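You operate a simulated robot arm through the tools that you are given. There is no shell and no other tool. Be economical: measure what you need, move in short steps, check, and stop when the job is done.

You are at the controls of a simulated robot arm. One attempt, no reset.

JOB
Put one of the eggs from the table on the bread slice there.

The check looks at the end state, three seconds after you hand in, the way a careful person would. Anything else that was tipped, shoved, dropped, spilled or broken makes it a failure.

ROBOT AND FRAMES
A 6-joint arm with a two-finger parallel gripper, fixed in place. Base frame: the origin is at the foot of the arm, x ahead of it, y to its left, z up; the work surface is at about z = 0. Readings come in mm, rad, newtons and seconds.
With the tool pointing down near the work surface it reaches from about 140 to 580 mm from the base axis. Its first joint turns from -1.152 to 1.152 rad. Payload 2.1 kg.
The TCP is the grasp point between the finger pads, 30 mm short of the fingertips. In the tool frame z runs along the fingers and y along their closing line. The gripper opens to 94 mm. The fingers are 28 mm wide and 10 mm thick; the gripper's body (50 by 96 mm) begins 55 mm behind the TCP.
Orientation is that of the tool frame in the base frame, as a unit quaternion [w, x, y, z]. With the fingers straight down and closing along the base's y, the tool's x points along the base's -x, its y along +y and its z along -z.

CONTROLS
- The arm moves only by the tool apply_moves. Its argument "rows" is a list of rows, each a list of 7 numbers: the shift along the tool's x, y, z in mm, then the turn, a rotation vector about the tool's x, y, z in rad, then the closure in counts, from 0 (fully open) to 255 (shut). In form: [[tx, ty, tz, wx, wy, wz, grip], ...]. A call has 1 to 20 rows; each row is the pose to reach, as a shift and turn from the pose commanded when the call began, along the tool's axes at that moment. Rows are played at 5 a second. More than 50 mm and 0.15 rad between two rows, or a gripper value outside its range, and nothing of the call is played. A pose out of reach is approached as far as the arm can. The call stops where the force on the tool passes 40 N (or 10 N more than at its start, if that is more) or the arm is blocked; 0.2 s more then pass. The fingers move at their own pace (about 72 mm/s each) and stop on an object; they squeeze with about 38 N. The grip force told is the motor's: it shows also when the fingers shut on nothing. Time passes only in rows, and 0.2 s behind the last, so rows that repeat a pose let the fingers close. The reply holds the time, the measured pose of the TCP, the force on the tool along the base axes, the opening and the grip force, in the units named above and with some noise, and new pictures: "show" is both (left out), scene, wrist or none.
- Cameras (640 x 400 px; columns grow to the right, rows downward): "scene" is fixed at [49.7, -364.8, 490.2]; the picture's right is [0.83, -0.56, 0.00], its down [-0.29, -0.43, -0.85] and it looks along [0.48, 0.70, -0.52] (base axes); focal length 247 px, centre (320, 200). "wrist" rides on the gripper at [-37, 0, -58] in the tool frame; the picture's right is [0.00, -1.00, 0.00], its down [0.97, 0.00, -0.24] and it looks along [0.24, 0.00, 0.97] (tool axes); focal length 218 px, centre (320, 200).
- pixel_to_xyz(camera, pixels): for up to 12 pixels [column, row] of the newest picture of that camera ("zoom" is the newest enlarged one), the place [x, y, z] in the base frame of the surface seen there, good to about 2 mm. It takes no simulated time.
- zoom(camera, box): a new picture of the part [left, top, right, bottom] of that camera's present view, enlarged. It takes no simulated time.
- sign_off(): hands the job in; it is judged then, once.

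Go step by step. Measure first, check grasps and placings, and put right what went wrong. The budget is 60 turns and 120 pictures, counting those below and the enlarged ones. Unless the task says otherwise, let go and move clear before handing in, and close with one line.

The tools are called after "Request:" as name(argument=value, ...) on one line, values as JSON. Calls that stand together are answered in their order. apply_moves: Moves the arm, as the interface text tells. Its arguments: {"type":"object","properties":{"rows":{"type":"array","items":{"type":"array","items":{"type":"number"}}},"show":{"type":"string","enum":["both","scene","wrist","none"]}},"required":["rows"]} The other tools are called the same way: pixel_to_xyz (camera, pixels) gives the place of the surface under pixels of a picture; zoom (camera, box) takes an enlarged picture of a part of a camera's view; sign_off () hands the job in.

At the start:

```text
clock: 0.0
eef_pos: [260.5, 8.2, 322.4]
orientation: [0.001, -0.001, 1.0, 0.0]
ft_force: [0.1, -0.6, 0.4]
gripper_width: 94.1
finger_force: 0.1
```

scene: 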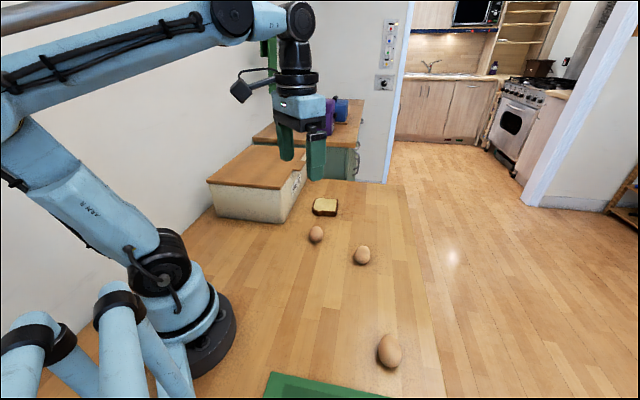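
wrist: 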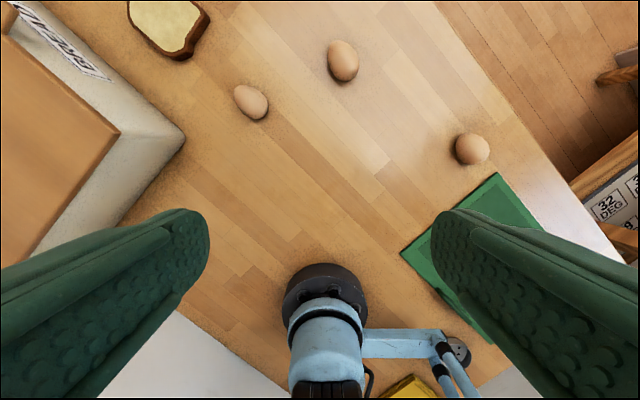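

The scene shows three eggs (scene px 316,234; 362,255; 389,351) and the bread at (325,207). I'll measure them first and enlarge the view.

Request:
zoom(camera="scene", box=[260, 170, 420, 270])

Request:
pixel_to_xyz(camera="wrist", pixels=[[343, 60], [251, 102], [472, 149], [170, 25], [135, 5], [205, 12], [183, 55], [330, 45], [355, 78], [240, 90], [265, 115], [300, 110]])

Request:
pixel_to_xyz(camera="scene", pixels=[[325, 205], [316, 200], [336, 200], [314, 212], [334, 214], [316, 230], [362, 250], [389, 345], [300, 190], [280, 220]])

```text
4.00 times, centred on (340, 220) of scene
```

zoom: 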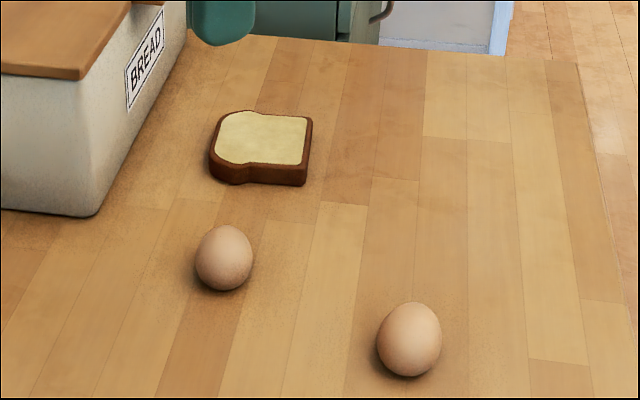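

```text
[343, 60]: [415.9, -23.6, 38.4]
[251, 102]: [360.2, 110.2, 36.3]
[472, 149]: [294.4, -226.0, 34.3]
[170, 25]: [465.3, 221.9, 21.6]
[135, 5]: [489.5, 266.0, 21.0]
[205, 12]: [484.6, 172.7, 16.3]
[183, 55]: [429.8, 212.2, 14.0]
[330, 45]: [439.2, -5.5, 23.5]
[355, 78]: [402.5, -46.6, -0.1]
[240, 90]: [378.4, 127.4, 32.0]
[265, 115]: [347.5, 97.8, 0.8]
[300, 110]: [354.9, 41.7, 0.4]
```

```text
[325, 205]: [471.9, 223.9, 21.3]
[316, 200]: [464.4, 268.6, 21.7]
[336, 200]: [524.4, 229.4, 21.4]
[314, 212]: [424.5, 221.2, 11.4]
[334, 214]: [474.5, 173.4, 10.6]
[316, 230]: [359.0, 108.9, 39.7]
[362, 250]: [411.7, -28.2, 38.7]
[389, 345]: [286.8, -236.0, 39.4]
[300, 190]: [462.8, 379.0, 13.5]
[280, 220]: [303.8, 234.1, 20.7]
```

The bread top is at z≈21, centred near (472,222), and the nearest egg is near (361,110). I'll hover over that egg to see its axis, and measure the box edge for clearance.

Request:
pixel_to_xyz(camera="scene", pixels=[[284, 222], [296, 205], [280, 187], [298, 166], [305, 155], [309, 227], [323, 227], [310, 240], [316, 222]])

Request:
apply_moves(rows=[[-15, 25, 30, 0, 0, 0, 0], [-30, 50, 60, 0, 0, 0, 0], [-45, 75, 90, 0, 0, 0, 0], [-60, 95, 120, 0, 0, 0, 0], [-65, 100, 150, 0, 0, 0, 0], [-65, 100, 150, 0, 0, 0, 0]])

```text
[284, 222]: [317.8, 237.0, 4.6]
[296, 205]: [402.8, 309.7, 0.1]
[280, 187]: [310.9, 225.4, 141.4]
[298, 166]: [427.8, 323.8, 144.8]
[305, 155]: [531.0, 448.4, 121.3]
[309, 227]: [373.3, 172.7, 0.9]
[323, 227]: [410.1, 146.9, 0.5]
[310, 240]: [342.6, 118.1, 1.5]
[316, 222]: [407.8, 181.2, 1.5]
```

```text
clock: 1.4
eef_pos: [324.6, 109.6, 173.2]
orientation: [0.0, -0.001, 1.0, 0.001]
ft_force: [0.5, -0.2, -0.6]
gripper_width: 94.0
finger_force: 0.1
```

scene: 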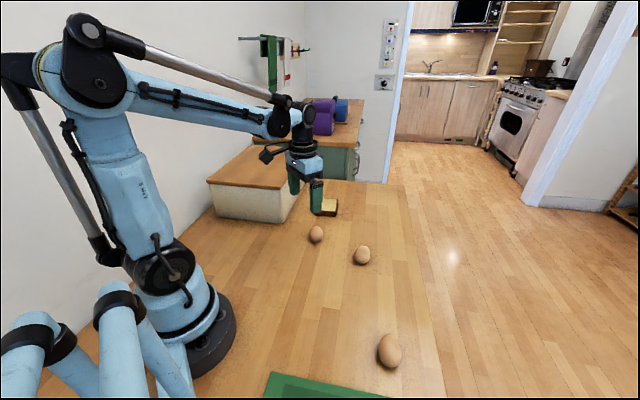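
wrist: 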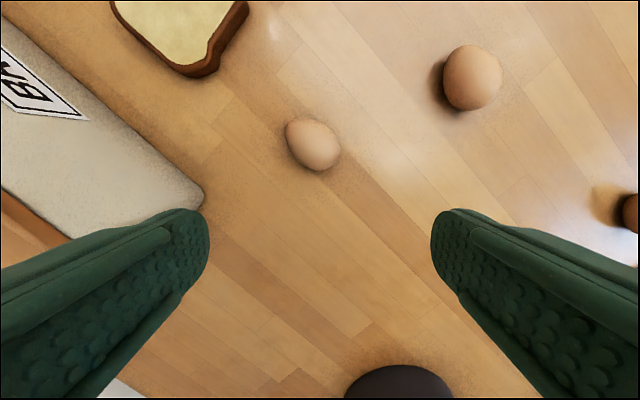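

The box side face runs clear of the bread by about 100 mm. The egg at wrist px (313,144) looks elongated from upper-left to lower-right; I'll zoom to get its axis.

Request:
zoom(camera="wrist", box=[265, 95, 361, 190])

Request:
pixel_to_xyz(camera="wrist", pixels=[[313, 144], [300, 132], [325, 155], [290, 125], [333, 166], [325, 132], [300, 155], [310, 150], [317, 140], [306, 140]])

```text
4.21 times, centred on (313, 142) of wrist
```

zoom: 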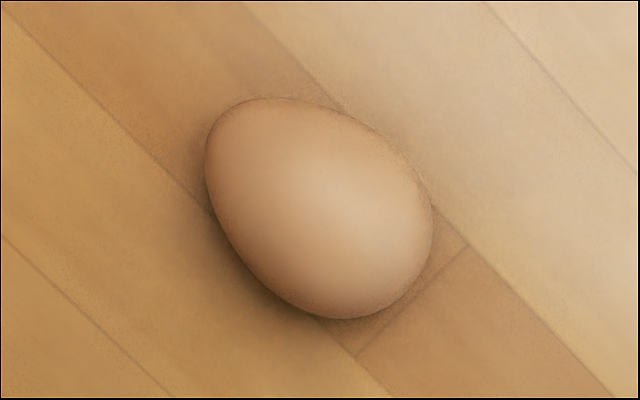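

```text
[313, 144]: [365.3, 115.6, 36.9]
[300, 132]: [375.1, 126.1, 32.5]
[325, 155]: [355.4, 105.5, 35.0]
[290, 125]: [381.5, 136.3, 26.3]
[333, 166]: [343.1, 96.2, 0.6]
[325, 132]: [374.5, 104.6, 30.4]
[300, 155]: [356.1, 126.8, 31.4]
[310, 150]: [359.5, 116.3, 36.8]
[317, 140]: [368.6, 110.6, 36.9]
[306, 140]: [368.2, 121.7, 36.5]
```

The egg lies on its side, with its axis along base (1,1) and its centre near (364.5,115). I'll turn the tool −45° about its z so the fingers close across the short axis, and move over it.

Request:
apply_moves(rows=[[-7, 1, 10, 0, 0, -0.14, 0], [-14, 2, 20, 0, 0, -0.28, 0], [-21, 3, 30, 0, 0, -0.42, 0], [-28, 4, 40, 0, 0, -0.56, 0], [-35, 5, 50, 0, 0, -0.7, 0], [-39.5, 5.5, 60, 0, 0, -0.785, 0], [-39.5, 5.5, 60, 0, 0, -0.785, 0]])

```text
clock: 3.0
eef_pos: [365.3, 113.8, 112.4]
orientation: [0.001, -0.384, 0.923, 0.0]
ft_force: [1.1, 0.3, 0.3]
gripper_width: 94.0
finger_force: 0.0
```

scene: 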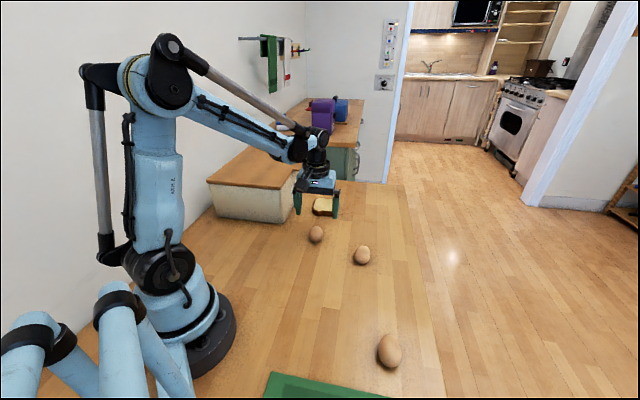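
wrist: 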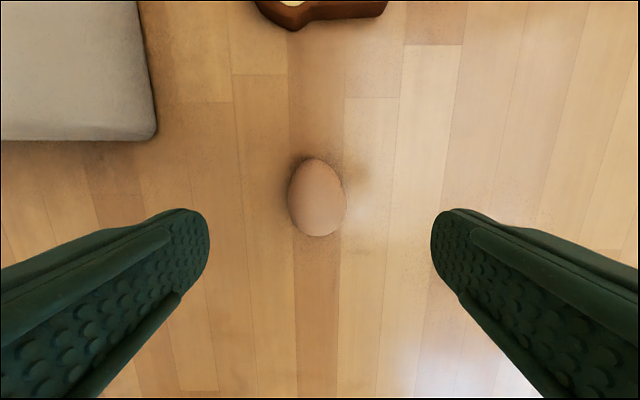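

The egg (px 317,198) is well centred between the fingers and aligned. I'll confirm its position before going down.

Request:
pixel_to_xyz(camera="wrist", pixels=[[317, 198], [317, 162], [317, 232], [291, 200], [343, 200], [317, 210], [317, 185]])

```text
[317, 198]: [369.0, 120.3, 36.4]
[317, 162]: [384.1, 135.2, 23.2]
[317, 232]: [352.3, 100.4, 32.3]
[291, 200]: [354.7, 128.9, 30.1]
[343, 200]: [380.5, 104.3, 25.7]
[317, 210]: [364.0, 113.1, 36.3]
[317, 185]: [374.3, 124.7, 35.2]
```

The egg's centre is within about 1 mm of the closing line, so I'll descend to TCP z≈33 (tips ≈3 mm above the table) with the fingers open.

Request:
apply_moves(rows=[[-1, 0, 20, 0, 0, 0, 0], [-1, 0, 40, 0, 0, 0, 0], [-1, 0, 60, 0, 0, 0, 0], [-1, 0, 72, 0, 0, 0, 0], [-1, 0, 79, 0, 0, 0, 0], [-1, 0, 79, 0, 0, 0, 0]])

```text
clock: 4.4
eef_pos: [366.2, 117.2, 33.1]
orientation: [0.001, -0.383, 0.924, 0.001]
ft_force: [0.8, 0.6, 0.3]
gripper_width: 93.9
finger_force: 0.1
```

scene: 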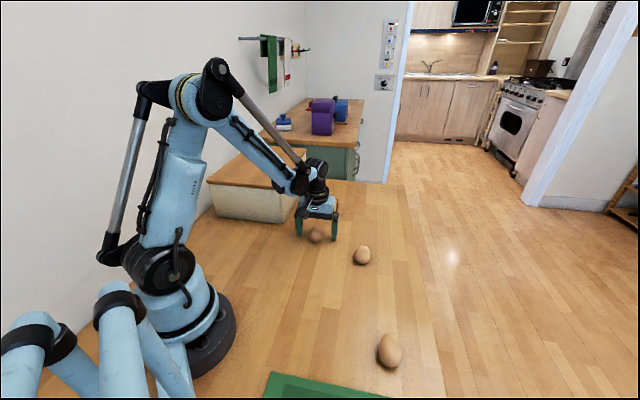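
wrist: 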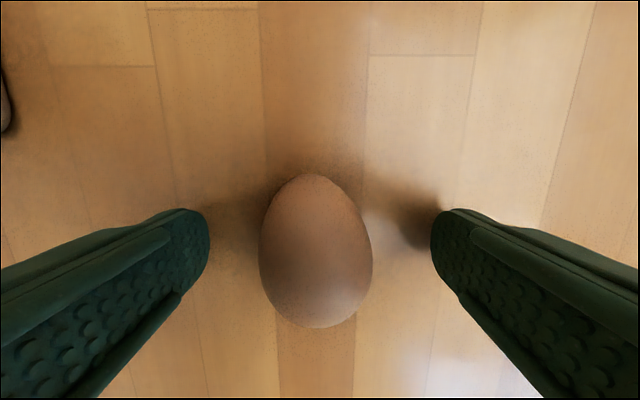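

The egg sits between the pads (px 316,255), near its widest part. I'll close gradually.

Request:
apply_moves(rows=[[1, 0, 0, 0, 0, 0, 60], [1, 0.5, 0, 0, 0, 0, 110], [1, 1, 0, 0, 0, 0, 135], [1, 1, 0, 0, 0, 0, 150], [1, 1, 0, 0, 0, 0, 160], [1, 1, 0, 0, 0, 0, 170], [1, 1, 0, 0, 0, 0, 170]])

```text
clock: 6.0
eef_pos: [364.8, 115.2, 33.9]
orientation: [0.001, -0.383, 0.924, 0.0]
ft_force: [-0.8, 0.1, 0.8]
gripper_width: 41.1
finger_force: 37.8
```

scene: 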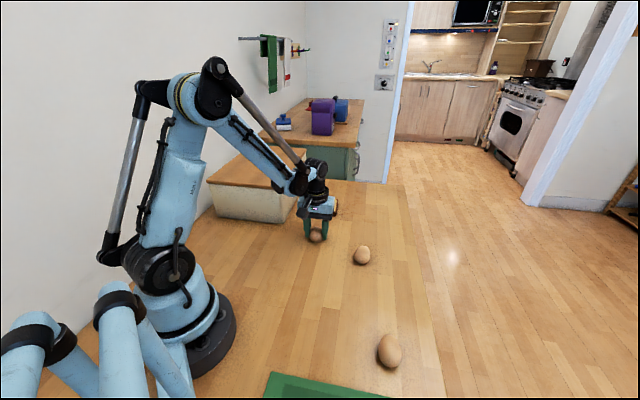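
wrist: 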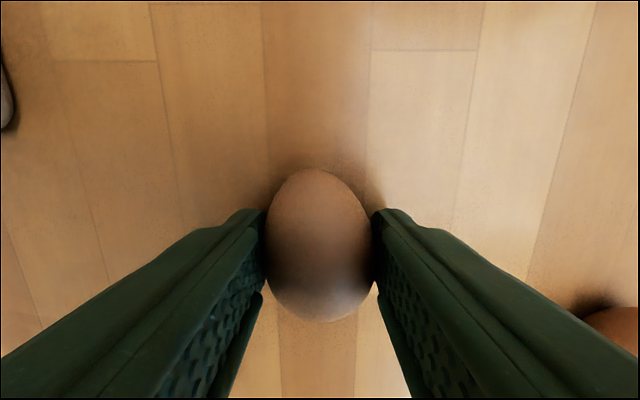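

The egg is gripped (opening 41.1 mm, 37.8 N). I'll lift straight up 100 mm.

Request:
apply_moves(rows=[[0, 0, -10, 0, 0, 0, 170], [0, 0, -30, 0, 0, 0, 170], [0, 0, -55, 0, 0, 0, 170], [0, 0, -80, 0, 0, 0, 170], [0, 0, -100, 0, 0, 0, 170], [-30, 0, -100, 0, 0, 0, 170], [-60, 0, -100, 0, 0, 0, 170], [-60, 0, -100, 0, 0, 0, 170]])

```text
clock: 7.8
eef_pos: [406.5, 159.4, 135.7]
orientation: [0.001, -0.382, 0.924, 0.0]
ft_force: [-0.2, 0.0, -0.8]
gripper_width: 41.2
finger_force: 38.1
```

scene: 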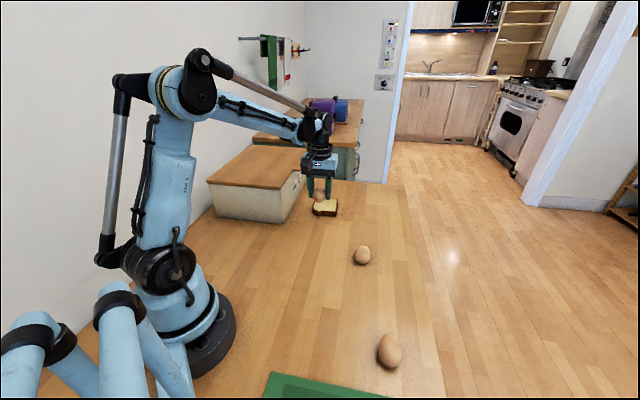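
wrist: 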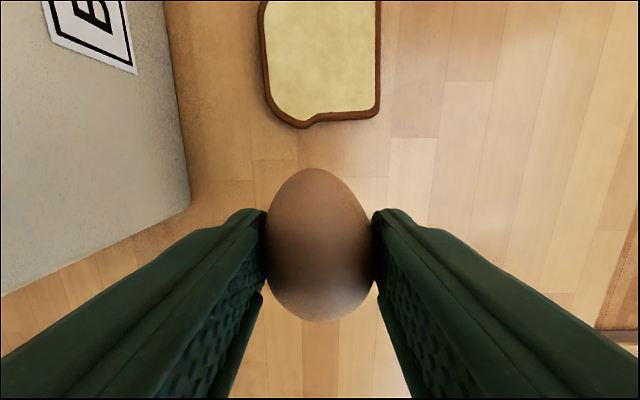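

The egg is up and held; the bread (wrist px 265–380, near edge row ~115) is square to the tool. I'll measure its edges from both cameras.

Request:
zoom(camera="scene", box=[285, 165, 365, 215])

Request:
pixel_to_xyz(camera="wrist", pixels=[[320, 50], [270, 50], [372, 50], [320, 108], [350, 108], [295, 118], [269, 5], [373, 5], [320, 2]])

Request:
pixel_to_xyz(camera="scene", pixels=[[325, 200], [336, 200], [338, 199], [330, 199], [334, 211], [317, 208]])

```text
8.00 times, centred on (325, 190) of scene
```

zoom: 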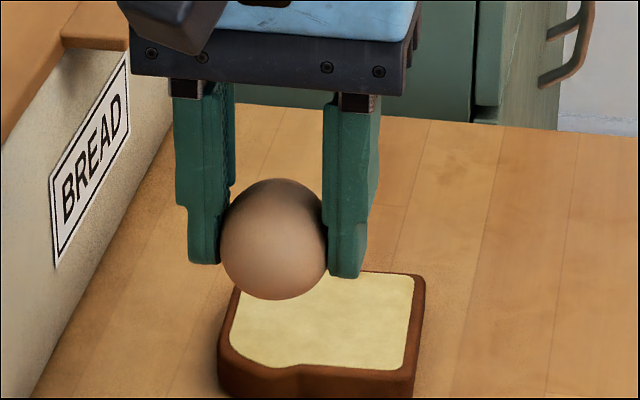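

```text
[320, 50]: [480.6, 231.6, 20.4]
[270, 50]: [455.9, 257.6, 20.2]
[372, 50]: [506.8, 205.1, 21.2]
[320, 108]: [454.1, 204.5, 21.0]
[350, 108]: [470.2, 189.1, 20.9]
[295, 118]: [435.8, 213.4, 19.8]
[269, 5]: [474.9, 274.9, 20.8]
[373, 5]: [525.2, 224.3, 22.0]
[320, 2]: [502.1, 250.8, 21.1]
```

```text
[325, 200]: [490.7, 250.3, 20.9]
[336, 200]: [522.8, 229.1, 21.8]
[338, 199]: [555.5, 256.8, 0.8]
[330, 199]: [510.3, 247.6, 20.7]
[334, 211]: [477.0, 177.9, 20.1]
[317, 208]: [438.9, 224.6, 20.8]
```

The bread spans about 73 mm across, with its centre at (478,228) and top z≈21. I'll move 99 mm on along tool −x and 2 mm sideways, then lower to TCP z≈70.

Request:
apply_moves(rows=[[-20, -1, 0, 0, 0, 0, 170], [-45, -1.5, 0, 0, 0, 0, 170], [-70, -2, 0, 0, 0, 0, 170], [-90, -2, 0, 0, 0, 0, 170], [-99, -2, 0, 0, 0, 0, 170], [-99, -2, 20, 0, 0, 0, 170], [-99, -2, 40, 0, 0, 0, 170], [-99, -2, 60, 0, 0, 0, 170], [-99, -2, 65, 0, 0, 0, 170], [-99, -2, 65, 0, 0, 0, 170]])

Request:
zoom(camera="scene", box=[285, 170, 365, 220])

```text
clock: 10.0
eef_pos: [478.1, 226.5, 68.6]
orientation: [0.001, -0.381, 0.924, 0.0]
ft_force: [0.4, -1.0, -1.1]
gripper_width: 41.2
finger_force: 38.3
```

scene: 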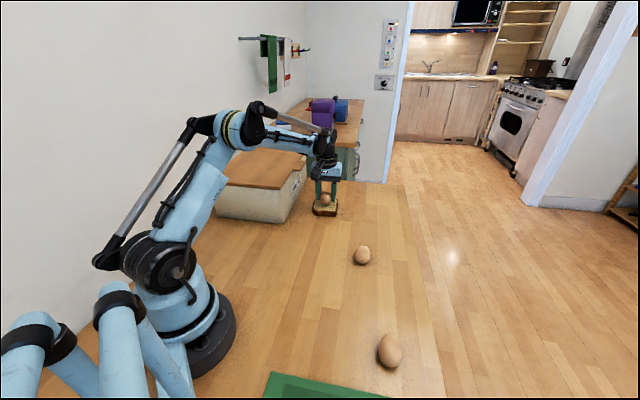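
wrist: 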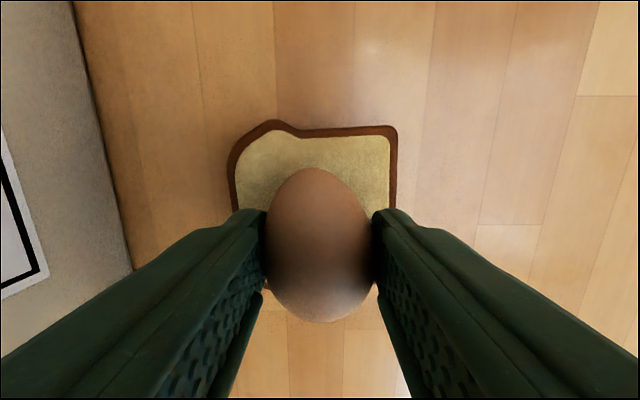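

```text
8.00 times, centred on (325, 195) of scene
```

zoom: 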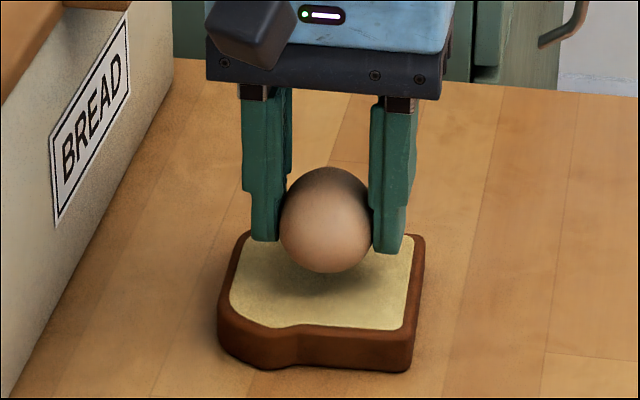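

The egg hangs over the bread; I'll measure the far edge (row ~137) to check the fore-aft centring.

Request:
pixel_to_xyz(camera="wrist", pixels=[[345, 140], [275, 138], [240, 200], [385, 200], [340, 131]])

Request:
pixel_to_xyz(camera="zoom", pixels=[[260, 320], [400, 322], [408, 250], [245, 245], [330, 322], [325, 268]])

```text
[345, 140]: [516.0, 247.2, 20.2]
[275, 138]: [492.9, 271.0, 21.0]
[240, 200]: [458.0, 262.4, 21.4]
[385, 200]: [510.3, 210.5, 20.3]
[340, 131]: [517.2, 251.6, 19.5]
```

```text
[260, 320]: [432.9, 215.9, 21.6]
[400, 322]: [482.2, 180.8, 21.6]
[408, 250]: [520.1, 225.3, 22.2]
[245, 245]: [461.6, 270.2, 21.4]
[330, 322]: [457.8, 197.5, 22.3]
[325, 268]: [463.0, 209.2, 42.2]
```

The bread's centre is about 3 mm further out than the TCP. I'll shift 3 mm and lower 13 mm in small steps until the egg is just about touching.

Request:
apply_moves(rows=[[-3, 0, 4, 0, 0, 0, 170], [-3, 0, 8, 0, 0, 0, 170], [-3, 0, 11, 0, 0, 0, 170], [-3, 0, 12.5, 0, 0, 0, 170], [-3, 0, 13, 0, 0, 0, 170], [-3, 0, 13, 0, 0, 0, 170]])

Request:
zoom(camera="scene", box=[285, 170, 365, 220])

```text
clock: 11.4
eef_pos: [479.8, 228.6, 56.2]
orientation: [0.0, -0.383, 0.924, 0.0]
ft_force: [-0.8, -0.2, -0.6]
gripper_width: 40.8
finger_force: 37.7
```

scene: 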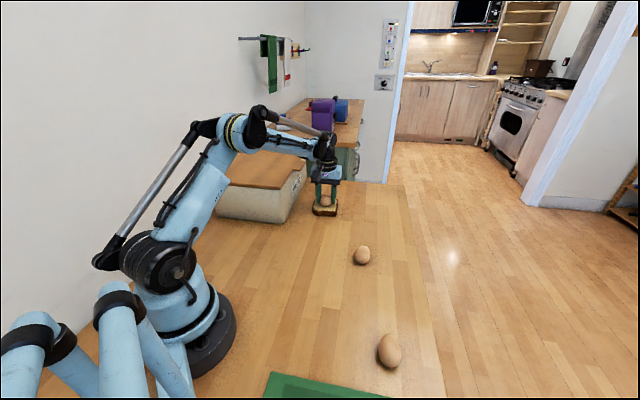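
wrist: 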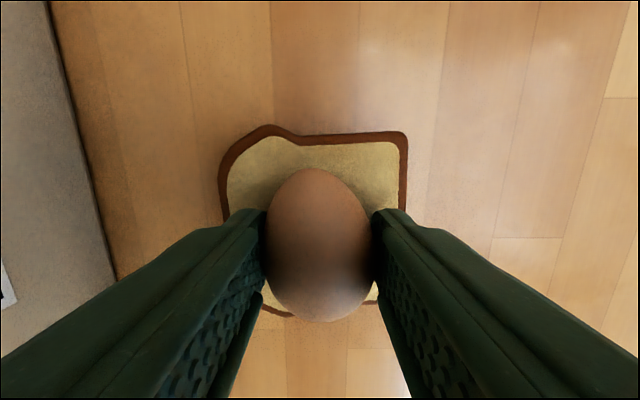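

```text
8.00 times, centred on (325, 195) of scene
```

zoom: 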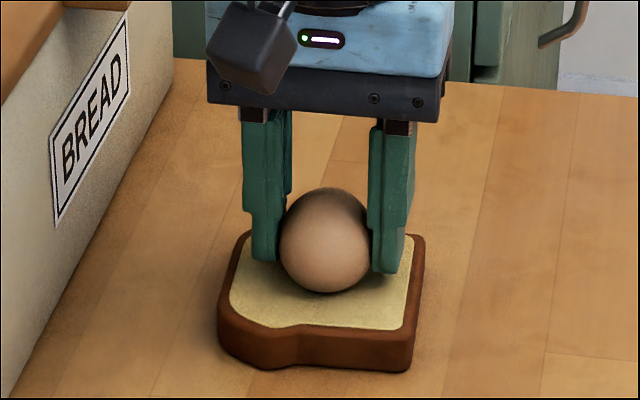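

The egg is centred and nearly at the bread (z 56.2, no contact force yet). I'll lower in half-millimetre steps to find contact.

Request:
apply_moves(rows=[[0, 0, 0.5, 0, 0, 0, 170], [0, 0, 1, 0, 0, 0, 170], [0, 0, 1, 0, 0, 0, 170]], show="none")

```text
clock: 12.2
eef_pos: [478.4, 229.4, 56.5]
orientation: [0.001, -0.382, 0.924, 0.0]
ft_force: [0.0, -0.7, 0.1]
gripper_width: 40.7
finger_force: 37.5
```

Request:
apply_moves(rows=[[0, 0, 0.5, 0, 0, 0, 170], [0, 0, 1, 0, 0, 0, 170], [0, 0, 1, 0, 0, 0, 170]], show="none")

```text
clock: 13.0
eef_pos: [480.7, 228.4, 54.9]
orientation: [0.0, -0.383, 0.924, 0.0]
ft_force: [-0.4, -0.1, 2.6]
gripper_width: 41.0
finger_force: 38.1
```

A 2.6 N upward force shows the egg just touches the bread. I'll open the fingers gradually.

Request:
apply_moves(rows=[[0, 0, 0, 0, 0, 0, 145], [0, 0, 0, 0, 0, 0, 142], [0, 0, 0, 0, 0, 0, 139], [0, 0, 0, 0, 0, 0, 136], [0, 0, 0, 0, 0, 0, 133], [0, 0, 0, 0, 0, 0, 130], [0, 0, 0, 0, 0, 0, 130], [0, 0, 0, 0, 0, 0, 130]])

Request:
zoom(camera="scene", box=[285, 170, 365, 220])

```text
clock: 14.8
eef_pos: [480.1, 229.2, 53.3]
orientation: [0.001, -0.383, 0.924, 0.0]
ft_force: [-0.4, 0.2, 0.0]
gripper_width: 46.2
finger_force: 0.1
```

scene: 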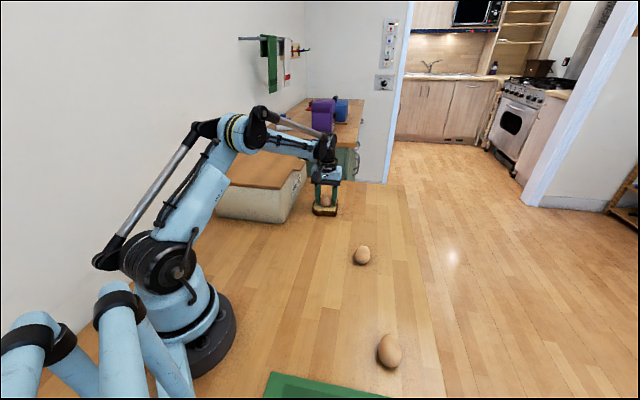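
wrist: 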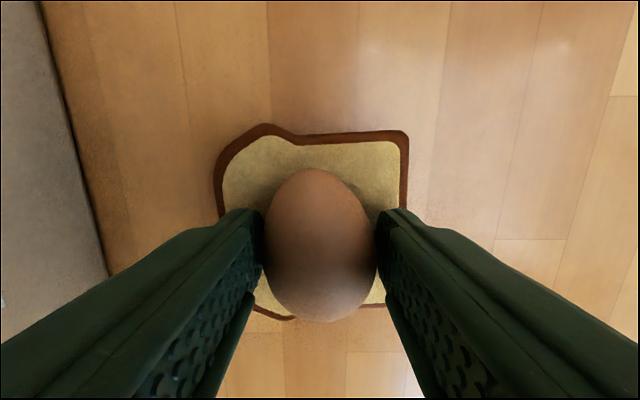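

```text
8.00 times, centred on (325, 195) of scene
```

zoom: 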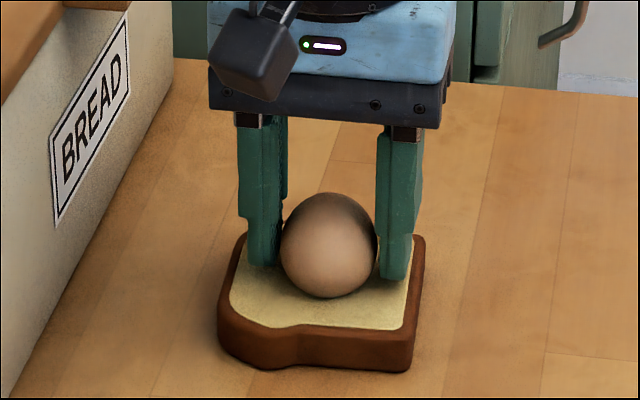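

The fingers are free (46.2 mm, 0 N) and the egg sits on the bread. I'll open a little more and wait to see it's stable while still caged.

Request:
apply_moves(rows=[[0, 0, 0, 0, 0, 0, 120], [0, 0, 0, 0, 0, 0, 110], [0, 0, 0, 0, 0, 0, 100], [0, 0, 0, 0, 0, 0, 90], [0, 0, 0, 0, 0, 0, 90], [0, 0, 0, 0, 0, 0, 90], [0, 0, 0, 0, 0, 0, 90], [0, 0, 0, 0, 0, 0, 90], [0, 0, 0, 0, 0, 0, 90], [0, 0, 0, 0, 0, 0, 90]], show="wrist")

Request:
zoom(camera="scene", box=[285, 170, 365, 220])

```text
clock: 17.0
eef_pos: [480.5, 228.4, 53.9]
orientation: [0.001, -0.383, 0.924, 0.0]
ft_force: [-0.6, 0.6, -1.1]
gripper_width: 60.6
finger_force: 0.1
```

wrist: 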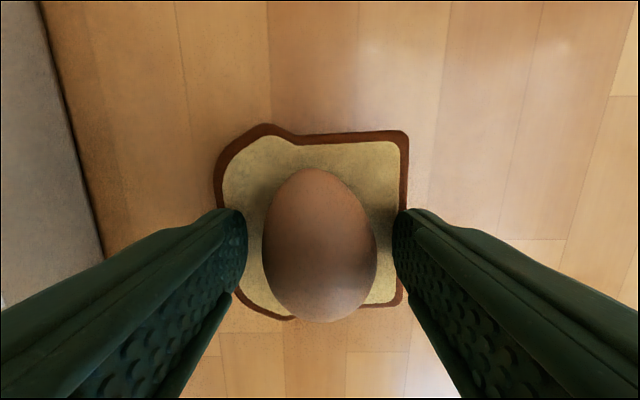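

```text
8.00 times, centred on (325, 195) of scene
```

zoom: 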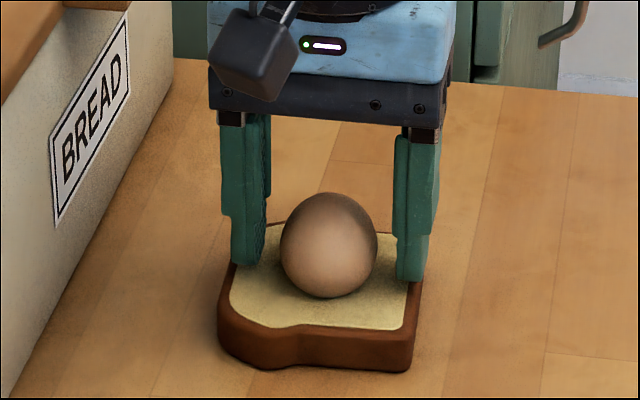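

The egg stays still with both fingers clear. I'll rise straight up and back off.

Request:
apply_moves(rows=[[0, 0, -8, 0, 0, 0, 80], [0, 0, -25, 0, 0, 0, 60], [0, 0, -45, 0, 0, 0, 40], [0, 0, -70, 0, 0, 0, 20], [0, 0, -100, 0, 0, 0, 0], [0, 0, -130, 0, 0, 0, 0], [40, 0, -150, 0, 0, 0, 0], [80, 0, -160, 0, 0, 0, 0], [100, 0, -160, 0, 0, 0, 0], [100, 0, -160, 0, 0, 0, 0], [100, 0, -160, 0, 0, 0, 0], [100, 0, -160, 0, 0, 0, 0]])

Request:
zoom(camera="scene", box=[260, 170, 420, 270])

```text
clock: 19.6
eef_pos: [409.7, 157.3, 215.0]
orientation: [0.001, -0.383, 0.924, 0.0]
ft_force: [0.0, 0.2, 0.2]
gripper_width: 94.0
finger_force: 0.1
```

scene: 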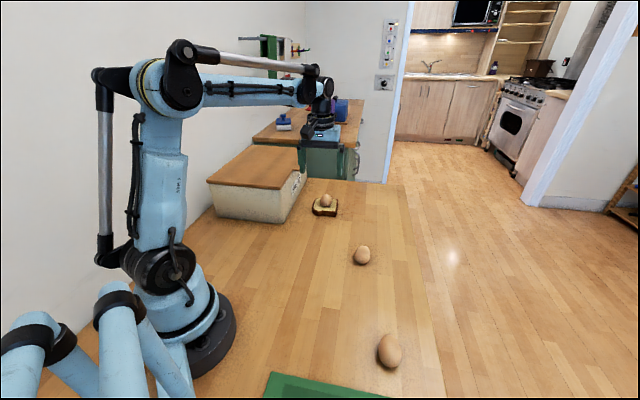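
wrist: 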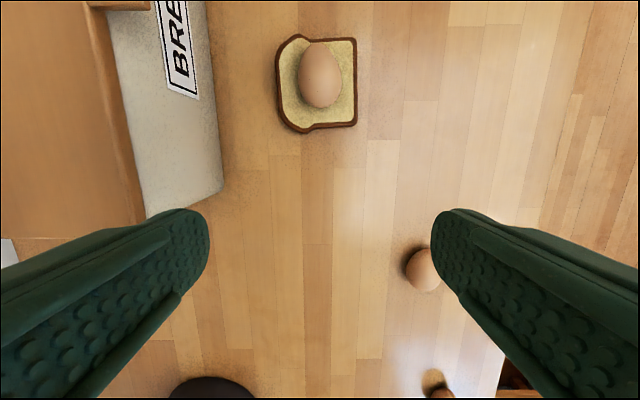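

```text
4.00 times, centred on (340, 220) of scene
```

zoom: 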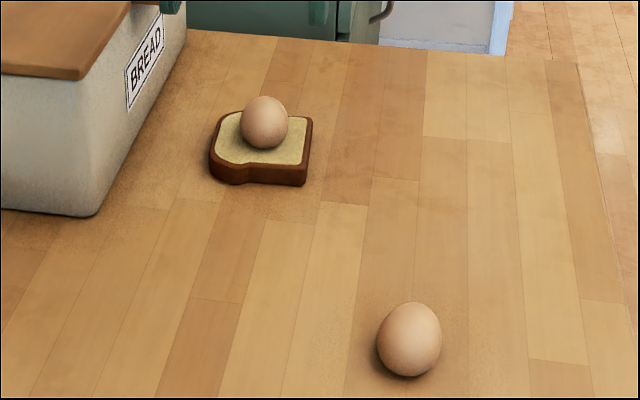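

The egg rests on the bread (zoom px 264,122), the bread and the other eggs have not moved, and the arm is clear, so I'm handing in.

Request:
sign_off()

```text
The job is handed in.
```

One egg is resting on the bread slice; the bread and the other two eggs are where they were, and the arm is clear.
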